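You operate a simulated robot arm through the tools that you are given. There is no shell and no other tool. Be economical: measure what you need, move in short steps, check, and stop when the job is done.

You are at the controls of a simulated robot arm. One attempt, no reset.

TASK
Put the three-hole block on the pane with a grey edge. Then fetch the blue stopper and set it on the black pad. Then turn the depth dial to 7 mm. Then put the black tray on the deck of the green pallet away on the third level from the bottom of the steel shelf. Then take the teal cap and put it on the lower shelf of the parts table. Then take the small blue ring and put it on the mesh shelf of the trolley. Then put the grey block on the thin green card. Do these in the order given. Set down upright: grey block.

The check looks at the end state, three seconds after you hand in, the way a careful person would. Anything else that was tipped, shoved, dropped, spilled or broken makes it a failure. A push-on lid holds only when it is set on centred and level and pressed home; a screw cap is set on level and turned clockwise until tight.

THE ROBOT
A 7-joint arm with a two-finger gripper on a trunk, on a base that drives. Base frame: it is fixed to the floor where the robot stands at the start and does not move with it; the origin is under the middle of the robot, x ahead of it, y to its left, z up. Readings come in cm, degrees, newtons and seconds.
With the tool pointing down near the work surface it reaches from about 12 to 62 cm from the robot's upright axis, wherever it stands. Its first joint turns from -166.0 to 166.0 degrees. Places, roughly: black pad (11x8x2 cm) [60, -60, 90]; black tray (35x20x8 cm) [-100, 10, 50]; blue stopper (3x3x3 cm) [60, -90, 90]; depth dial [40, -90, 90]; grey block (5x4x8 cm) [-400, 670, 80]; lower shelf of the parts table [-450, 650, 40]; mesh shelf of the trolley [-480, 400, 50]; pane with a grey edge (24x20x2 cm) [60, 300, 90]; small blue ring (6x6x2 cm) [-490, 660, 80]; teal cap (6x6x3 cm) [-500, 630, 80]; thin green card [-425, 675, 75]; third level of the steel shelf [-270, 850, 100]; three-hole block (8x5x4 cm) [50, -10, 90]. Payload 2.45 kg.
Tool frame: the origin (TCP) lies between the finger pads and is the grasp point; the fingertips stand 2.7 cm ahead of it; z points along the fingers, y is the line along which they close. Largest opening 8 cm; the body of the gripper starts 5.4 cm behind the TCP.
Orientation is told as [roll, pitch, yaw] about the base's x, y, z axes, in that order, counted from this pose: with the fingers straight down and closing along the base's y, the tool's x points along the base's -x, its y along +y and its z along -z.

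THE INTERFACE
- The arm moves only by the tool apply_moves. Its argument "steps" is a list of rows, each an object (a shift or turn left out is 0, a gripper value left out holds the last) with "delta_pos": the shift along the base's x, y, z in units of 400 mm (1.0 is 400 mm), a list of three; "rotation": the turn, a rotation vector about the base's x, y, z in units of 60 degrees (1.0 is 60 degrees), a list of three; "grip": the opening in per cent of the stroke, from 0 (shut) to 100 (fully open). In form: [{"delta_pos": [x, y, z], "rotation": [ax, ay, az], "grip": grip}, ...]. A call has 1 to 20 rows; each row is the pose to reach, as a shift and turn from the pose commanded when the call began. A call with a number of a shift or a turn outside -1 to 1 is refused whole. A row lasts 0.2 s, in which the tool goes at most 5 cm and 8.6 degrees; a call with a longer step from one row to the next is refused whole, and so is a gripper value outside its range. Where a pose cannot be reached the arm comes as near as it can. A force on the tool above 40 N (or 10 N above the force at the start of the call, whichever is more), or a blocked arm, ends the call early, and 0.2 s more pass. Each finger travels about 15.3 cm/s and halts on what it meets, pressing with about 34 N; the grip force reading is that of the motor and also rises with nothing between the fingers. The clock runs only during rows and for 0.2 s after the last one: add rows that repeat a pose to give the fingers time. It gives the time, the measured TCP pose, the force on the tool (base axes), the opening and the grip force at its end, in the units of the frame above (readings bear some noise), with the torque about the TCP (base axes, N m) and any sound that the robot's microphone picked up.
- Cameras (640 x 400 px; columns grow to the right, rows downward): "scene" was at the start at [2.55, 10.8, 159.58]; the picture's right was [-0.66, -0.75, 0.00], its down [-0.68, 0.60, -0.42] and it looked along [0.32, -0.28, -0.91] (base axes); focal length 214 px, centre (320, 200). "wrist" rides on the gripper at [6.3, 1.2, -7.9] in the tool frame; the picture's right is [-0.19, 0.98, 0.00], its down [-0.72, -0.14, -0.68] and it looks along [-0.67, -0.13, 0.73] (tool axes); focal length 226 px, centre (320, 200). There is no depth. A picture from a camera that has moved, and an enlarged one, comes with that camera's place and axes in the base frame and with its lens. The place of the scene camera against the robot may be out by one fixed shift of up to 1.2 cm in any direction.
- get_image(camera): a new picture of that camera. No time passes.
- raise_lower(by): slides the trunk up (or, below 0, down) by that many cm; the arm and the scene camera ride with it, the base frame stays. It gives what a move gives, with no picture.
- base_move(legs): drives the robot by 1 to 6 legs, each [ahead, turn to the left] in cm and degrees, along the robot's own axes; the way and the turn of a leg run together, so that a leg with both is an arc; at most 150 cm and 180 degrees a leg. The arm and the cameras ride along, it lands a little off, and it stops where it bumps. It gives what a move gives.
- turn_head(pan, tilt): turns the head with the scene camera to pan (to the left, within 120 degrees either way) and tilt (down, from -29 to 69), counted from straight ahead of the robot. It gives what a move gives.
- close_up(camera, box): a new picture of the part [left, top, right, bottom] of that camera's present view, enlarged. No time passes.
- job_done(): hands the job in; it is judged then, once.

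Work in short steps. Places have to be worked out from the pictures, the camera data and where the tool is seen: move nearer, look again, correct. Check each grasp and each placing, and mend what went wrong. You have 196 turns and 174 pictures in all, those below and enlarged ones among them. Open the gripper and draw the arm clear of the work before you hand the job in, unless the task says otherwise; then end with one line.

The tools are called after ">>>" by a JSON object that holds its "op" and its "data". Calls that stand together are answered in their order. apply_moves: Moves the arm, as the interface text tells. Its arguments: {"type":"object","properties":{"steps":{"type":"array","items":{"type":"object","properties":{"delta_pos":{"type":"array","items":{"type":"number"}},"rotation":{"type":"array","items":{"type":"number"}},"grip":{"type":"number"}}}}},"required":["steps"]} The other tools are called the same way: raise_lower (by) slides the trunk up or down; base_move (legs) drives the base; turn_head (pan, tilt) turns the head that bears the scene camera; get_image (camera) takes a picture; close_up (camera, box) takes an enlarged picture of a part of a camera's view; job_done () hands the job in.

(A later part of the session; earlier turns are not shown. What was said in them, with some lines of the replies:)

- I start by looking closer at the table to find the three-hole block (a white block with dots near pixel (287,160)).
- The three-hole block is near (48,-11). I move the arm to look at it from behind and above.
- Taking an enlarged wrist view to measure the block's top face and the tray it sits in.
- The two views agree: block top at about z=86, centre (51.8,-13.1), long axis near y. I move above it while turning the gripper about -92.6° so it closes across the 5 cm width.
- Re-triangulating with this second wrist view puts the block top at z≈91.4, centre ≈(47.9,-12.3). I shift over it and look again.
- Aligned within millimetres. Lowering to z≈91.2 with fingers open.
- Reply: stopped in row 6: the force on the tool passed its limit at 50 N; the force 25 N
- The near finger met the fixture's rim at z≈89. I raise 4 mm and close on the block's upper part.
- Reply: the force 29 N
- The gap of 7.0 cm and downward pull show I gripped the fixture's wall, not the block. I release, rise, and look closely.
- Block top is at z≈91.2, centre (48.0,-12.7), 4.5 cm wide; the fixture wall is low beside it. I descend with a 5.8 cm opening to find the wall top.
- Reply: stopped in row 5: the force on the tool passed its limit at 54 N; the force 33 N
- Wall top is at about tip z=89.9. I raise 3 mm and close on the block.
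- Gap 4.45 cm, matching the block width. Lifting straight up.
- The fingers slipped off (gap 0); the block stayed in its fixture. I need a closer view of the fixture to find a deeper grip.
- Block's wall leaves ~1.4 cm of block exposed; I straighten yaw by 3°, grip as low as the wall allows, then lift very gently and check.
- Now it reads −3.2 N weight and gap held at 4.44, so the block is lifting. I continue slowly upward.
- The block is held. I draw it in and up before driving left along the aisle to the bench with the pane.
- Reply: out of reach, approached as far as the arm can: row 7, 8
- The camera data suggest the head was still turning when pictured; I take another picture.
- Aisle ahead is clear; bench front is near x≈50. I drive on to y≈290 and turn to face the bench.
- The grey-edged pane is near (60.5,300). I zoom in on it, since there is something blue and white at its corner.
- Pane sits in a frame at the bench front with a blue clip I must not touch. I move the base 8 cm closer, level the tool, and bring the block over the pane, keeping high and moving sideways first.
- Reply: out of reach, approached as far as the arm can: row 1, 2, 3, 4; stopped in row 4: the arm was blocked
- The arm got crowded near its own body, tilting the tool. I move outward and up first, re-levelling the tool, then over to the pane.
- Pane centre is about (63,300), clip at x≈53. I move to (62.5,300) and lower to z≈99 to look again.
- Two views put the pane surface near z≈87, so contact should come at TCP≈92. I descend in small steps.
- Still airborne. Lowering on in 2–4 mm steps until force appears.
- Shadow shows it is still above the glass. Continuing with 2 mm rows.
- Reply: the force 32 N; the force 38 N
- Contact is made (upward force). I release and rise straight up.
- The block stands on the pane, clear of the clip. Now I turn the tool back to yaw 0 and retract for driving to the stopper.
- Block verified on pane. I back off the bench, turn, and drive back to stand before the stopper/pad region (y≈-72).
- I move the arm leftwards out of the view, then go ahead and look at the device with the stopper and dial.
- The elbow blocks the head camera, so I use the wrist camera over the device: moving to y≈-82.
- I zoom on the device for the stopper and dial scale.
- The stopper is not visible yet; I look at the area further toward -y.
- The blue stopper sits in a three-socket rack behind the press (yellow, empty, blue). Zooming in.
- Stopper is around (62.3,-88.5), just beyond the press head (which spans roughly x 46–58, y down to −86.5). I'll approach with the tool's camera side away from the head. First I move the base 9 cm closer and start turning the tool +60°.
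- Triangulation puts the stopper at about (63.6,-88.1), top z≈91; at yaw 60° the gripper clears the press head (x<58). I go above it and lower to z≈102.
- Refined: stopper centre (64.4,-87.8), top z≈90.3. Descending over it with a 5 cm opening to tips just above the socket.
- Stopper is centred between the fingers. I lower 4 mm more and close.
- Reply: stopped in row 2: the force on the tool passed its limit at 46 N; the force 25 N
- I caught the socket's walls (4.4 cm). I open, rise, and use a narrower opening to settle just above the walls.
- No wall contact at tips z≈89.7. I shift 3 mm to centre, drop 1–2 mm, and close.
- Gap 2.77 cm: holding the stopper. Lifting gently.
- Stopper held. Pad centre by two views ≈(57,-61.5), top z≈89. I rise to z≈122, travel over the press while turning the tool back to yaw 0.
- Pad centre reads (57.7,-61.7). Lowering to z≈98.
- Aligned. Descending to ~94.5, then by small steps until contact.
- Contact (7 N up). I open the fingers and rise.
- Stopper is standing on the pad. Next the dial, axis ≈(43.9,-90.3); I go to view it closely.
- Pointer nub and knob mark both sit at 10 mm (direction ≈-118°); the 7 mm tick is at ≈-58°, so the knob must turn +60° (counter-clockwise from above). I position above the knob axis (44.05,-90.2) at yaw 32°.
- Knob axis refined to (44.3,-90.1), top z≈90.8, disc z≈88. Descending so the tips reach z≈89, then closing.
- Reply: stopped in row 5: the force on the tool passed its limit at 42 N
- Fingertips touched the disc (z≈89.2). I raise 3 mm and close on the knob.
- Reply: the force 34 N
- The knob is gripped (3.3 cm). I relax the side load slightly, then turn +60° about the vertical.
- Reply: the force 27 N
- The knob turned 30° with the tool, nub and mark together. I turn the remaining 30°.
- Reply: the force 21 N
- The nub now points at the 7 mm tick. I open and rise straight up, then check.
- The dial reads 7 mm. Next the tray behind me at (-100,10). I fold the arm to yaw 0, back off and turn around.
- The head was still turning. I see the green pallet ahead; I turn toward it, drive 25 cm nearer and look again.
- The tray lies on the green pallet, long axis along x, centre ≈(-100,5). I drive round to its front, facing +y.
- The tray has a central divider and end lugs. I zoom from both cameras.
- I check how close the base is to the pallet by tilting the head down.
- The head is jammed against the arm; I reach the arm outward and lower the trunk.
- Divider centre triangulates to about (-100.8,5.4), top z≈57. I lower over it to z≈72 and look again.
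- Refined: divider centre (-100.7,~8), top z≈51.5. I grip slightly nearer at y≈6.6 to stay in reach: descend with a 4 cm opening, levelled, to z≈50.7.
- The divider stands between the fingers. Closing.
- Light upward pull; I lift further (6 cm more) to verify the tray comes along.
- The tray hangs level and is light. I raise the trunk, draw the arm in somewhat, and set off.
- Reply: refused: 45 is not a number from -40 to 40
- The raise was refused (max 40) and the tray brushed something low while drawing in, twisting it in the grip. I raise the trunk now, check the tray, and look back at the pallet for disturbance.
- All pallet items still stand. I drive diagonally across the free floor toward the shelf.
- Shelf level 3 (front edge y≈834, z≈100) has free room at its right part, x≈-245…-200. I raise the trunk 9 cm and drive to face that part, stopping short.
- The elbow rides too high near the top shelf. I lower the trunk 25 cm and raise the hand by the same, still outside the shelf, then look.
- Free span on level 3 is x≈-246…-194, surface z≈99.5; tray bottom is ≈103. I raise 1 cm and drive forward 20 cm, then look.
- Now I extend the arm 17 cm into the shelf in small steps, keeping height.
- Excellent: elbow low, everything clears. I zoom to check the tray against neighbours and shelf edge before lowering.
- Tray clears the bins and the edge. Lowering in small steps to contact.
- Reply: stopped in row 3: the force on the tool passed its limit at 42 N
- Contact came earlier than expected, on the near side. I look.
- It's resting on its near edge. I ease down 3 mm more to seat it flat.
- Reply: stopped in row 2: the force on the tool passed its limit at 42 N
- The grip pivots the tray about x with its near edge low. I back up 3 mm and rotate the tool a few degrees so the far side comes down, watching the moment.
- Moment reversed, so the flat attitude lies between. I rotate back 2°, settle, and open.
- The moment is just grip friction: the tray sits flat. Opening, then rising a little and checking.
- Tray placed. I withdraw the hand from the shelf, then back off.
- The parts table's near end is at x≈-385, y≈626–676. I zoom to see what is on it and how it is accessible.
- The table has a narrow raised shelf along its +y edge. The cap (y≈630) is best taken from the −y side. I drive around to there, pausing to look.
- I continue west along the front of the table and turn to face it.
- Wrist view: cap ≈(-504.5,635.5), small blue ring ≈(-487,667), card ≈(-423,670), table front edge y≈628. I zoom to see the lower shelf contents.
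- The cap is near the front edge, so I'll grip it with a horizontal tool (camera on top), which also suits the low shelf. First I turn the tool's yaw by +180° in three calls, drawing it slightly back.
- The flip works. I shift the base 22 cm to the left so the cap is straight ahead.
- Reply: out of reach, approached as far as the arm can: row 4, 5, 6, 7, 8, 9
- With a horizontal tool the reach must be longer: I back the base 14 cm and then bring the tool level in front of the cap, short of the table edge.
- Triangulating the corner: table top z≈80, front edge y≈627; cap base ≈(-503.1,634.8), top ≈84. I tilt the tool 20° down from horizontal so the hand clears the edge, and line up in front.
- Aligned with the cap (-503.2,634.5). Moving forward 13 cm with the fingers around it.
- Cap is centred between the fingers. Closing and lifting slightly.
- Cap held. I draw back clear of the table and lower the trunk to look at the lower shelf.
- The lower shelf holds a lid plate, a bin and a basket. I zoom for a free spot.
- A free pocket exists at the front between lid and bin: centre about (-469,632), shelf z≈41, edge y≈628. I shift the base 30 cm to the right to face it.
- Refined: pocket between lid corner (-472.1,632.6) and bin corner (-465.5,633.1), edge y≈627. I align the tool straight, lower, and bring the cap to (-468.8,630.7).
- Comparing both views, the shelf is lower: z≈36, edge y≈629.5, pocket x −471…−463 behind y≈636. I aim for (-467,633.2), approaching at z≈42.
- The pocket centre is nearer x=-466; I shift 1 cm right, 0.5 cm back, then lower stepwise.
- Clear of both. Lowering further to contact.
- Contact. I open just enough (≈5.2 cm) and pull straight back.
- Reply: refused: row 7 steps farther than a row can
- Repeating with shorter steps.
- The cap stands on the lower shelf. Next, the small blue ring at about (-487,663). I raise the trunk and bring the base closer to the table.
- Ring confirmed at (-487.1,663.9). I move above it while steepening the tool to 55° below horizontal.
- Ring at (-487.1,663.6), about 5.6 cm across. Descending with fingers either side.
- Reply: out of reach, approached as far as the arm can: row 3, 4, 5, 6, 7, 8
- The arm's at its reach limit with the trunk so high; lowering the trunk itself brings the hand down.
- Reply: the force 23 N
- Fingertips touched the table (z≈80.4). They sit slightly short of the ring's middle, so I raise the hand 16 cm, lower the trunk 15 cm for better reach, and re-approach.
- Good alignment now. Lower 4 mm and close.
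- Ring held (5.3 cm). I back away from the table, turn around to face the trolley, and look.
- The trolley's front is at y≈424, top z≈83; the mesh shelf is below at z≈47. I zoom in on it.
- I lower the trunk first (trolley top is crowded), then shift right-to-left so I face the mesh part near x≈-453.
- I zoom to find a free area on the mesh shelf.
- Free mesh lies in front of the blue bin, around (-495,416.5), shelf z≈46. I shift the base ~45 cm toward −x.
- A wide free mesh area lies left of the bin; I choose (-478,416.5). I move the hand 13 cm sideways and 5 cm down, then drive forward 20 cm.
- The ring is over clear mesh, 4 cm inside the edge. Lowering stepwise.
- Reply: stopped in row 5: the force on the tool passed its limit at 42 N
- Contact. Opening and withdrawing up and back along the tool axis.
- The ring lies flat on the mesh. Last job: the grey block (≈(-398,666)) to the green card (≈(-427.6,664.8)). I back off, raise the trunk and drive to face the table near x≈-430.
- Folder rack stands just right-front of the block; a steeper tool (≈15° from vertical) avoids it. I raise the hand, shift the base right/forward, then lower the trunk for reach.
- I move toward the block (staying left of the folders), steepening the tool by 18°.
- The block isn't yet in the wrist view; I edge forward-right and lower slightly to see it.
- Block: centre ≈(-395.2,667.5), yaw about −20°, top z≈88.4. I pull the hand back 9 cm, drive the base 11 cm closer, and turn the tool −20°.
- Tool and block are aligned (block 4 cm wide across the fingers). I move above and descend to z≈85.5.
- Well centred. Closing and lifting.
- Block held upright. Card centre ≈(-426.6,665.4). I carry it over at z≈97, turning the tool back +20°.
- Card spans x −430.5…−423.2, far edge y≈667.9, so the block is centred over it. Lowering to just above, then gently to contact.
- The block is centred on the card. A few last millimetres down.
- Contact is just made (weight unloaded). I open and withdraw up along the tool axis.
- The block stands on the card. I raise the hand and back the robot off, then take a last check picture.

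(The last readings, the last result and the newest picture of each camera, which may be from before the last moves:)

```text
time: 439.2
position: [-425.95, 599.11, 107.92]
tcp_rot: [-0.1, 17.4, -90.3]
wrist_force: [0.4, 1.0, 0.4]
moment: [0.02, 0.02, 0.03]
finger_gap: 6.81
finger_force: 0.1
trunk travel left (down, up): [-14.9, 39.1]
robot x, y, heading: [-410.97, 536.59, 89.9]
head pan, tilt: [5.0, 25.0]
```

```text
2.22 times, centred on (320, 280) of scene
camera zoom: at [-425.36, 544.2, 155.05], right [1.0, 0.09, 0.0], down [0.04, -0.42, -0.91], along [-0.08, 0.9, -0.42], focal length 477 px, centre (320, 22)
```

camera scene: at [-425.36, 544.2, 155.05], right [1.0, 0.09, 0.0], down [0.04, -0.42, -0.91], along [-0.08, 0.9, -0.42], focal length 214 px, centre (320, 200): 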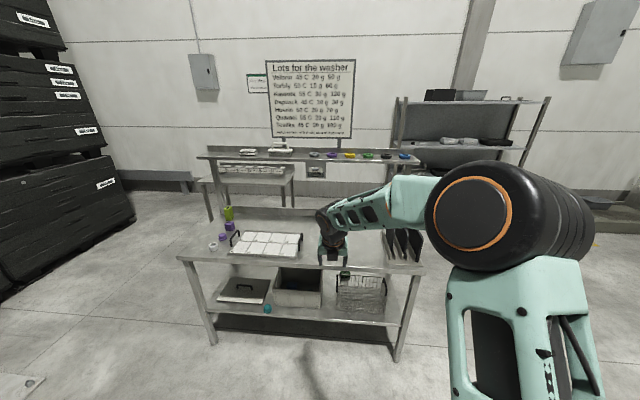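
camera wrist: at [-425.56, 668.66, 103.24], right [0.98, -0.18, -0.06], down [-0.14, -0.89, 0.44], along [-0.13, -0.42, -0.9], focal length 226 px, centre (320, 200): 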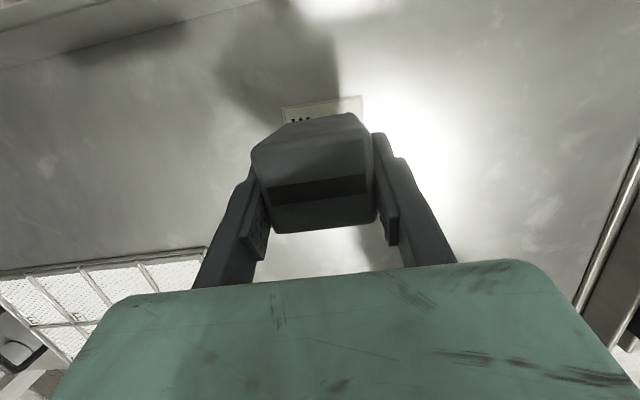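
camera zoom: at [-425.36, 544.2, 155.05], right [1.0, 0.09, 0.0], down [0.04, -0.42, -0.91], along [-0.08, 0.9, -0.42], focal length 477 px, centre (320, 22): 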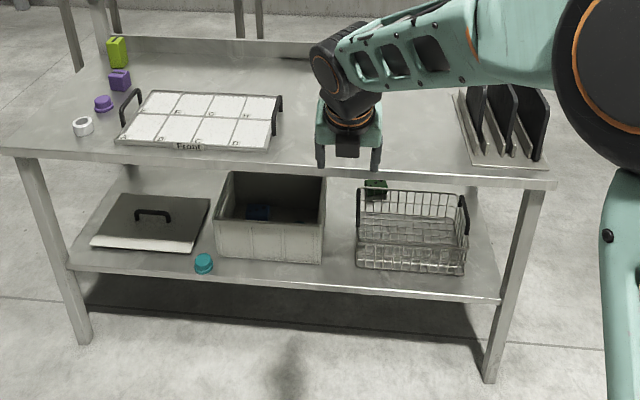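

Cap is fine on the lower shelf; the block is hidden behind the hand. I shift the hand aside to confirm.

>>> {"op": "apply_moves", "data": {"steps": [{"delta_pos": [0.1, -0.03, 0.02]}, {"delta_pos": [0.2, -0.06, 0.04]}, {"delta_pos": [0.3, -0.09, 0.06]}, {"delta_pos": [0.3, -0.09, 0.06]}]}}

>>> {"op": "close_up", "data": {"camera": "scene", "box": [230, 180, 430, 300]}}

```text
time: 440.2
position: [-413.99, 595.42, 110.45]
tcp_rot: [-0.2, 17.3, -90.2]
wrist_force: [0.7, 0.0, -0.2]
moment: [0.02, 0.04, 0.03]
finger_gap: 6.81
finger_force: 0.0
trunk travel left (down, up): [-14.9, 39.1]
robot x, y, heading: [-410.35, 536.36, 89.8]
head pan, tilt: [5.0, 25.0]
```

```text
3.20 times, centred on (330, 240) of scene
camera zoom: at [-425.31, 544.2, 155.05], right [1.0, 0.09, 0.0], down [0.04, -0.42, -0.91], along [-0.08, 0.9, -0.42], focal length 686 px, centre (288, 72)
```

zoom: 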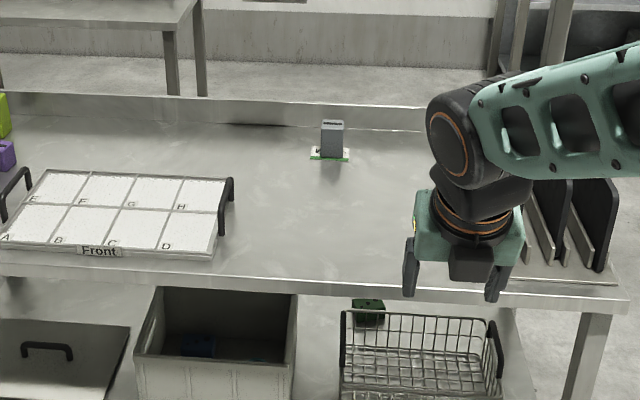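

The grey block stands upright on the green card, and every other placement was checked in a picture after release. The gripper is open and the arm is clear of the work, so I hand in.

>>> {"op": "job_done", "data": {}}

```text
The job is handed in.
```

All seven placings were done in the order given, with the grey block left upright on the green card, and the job is handed in. While I drew the arm in, the black tray brushed something on the green pallet; a later look showed everything there still standing.
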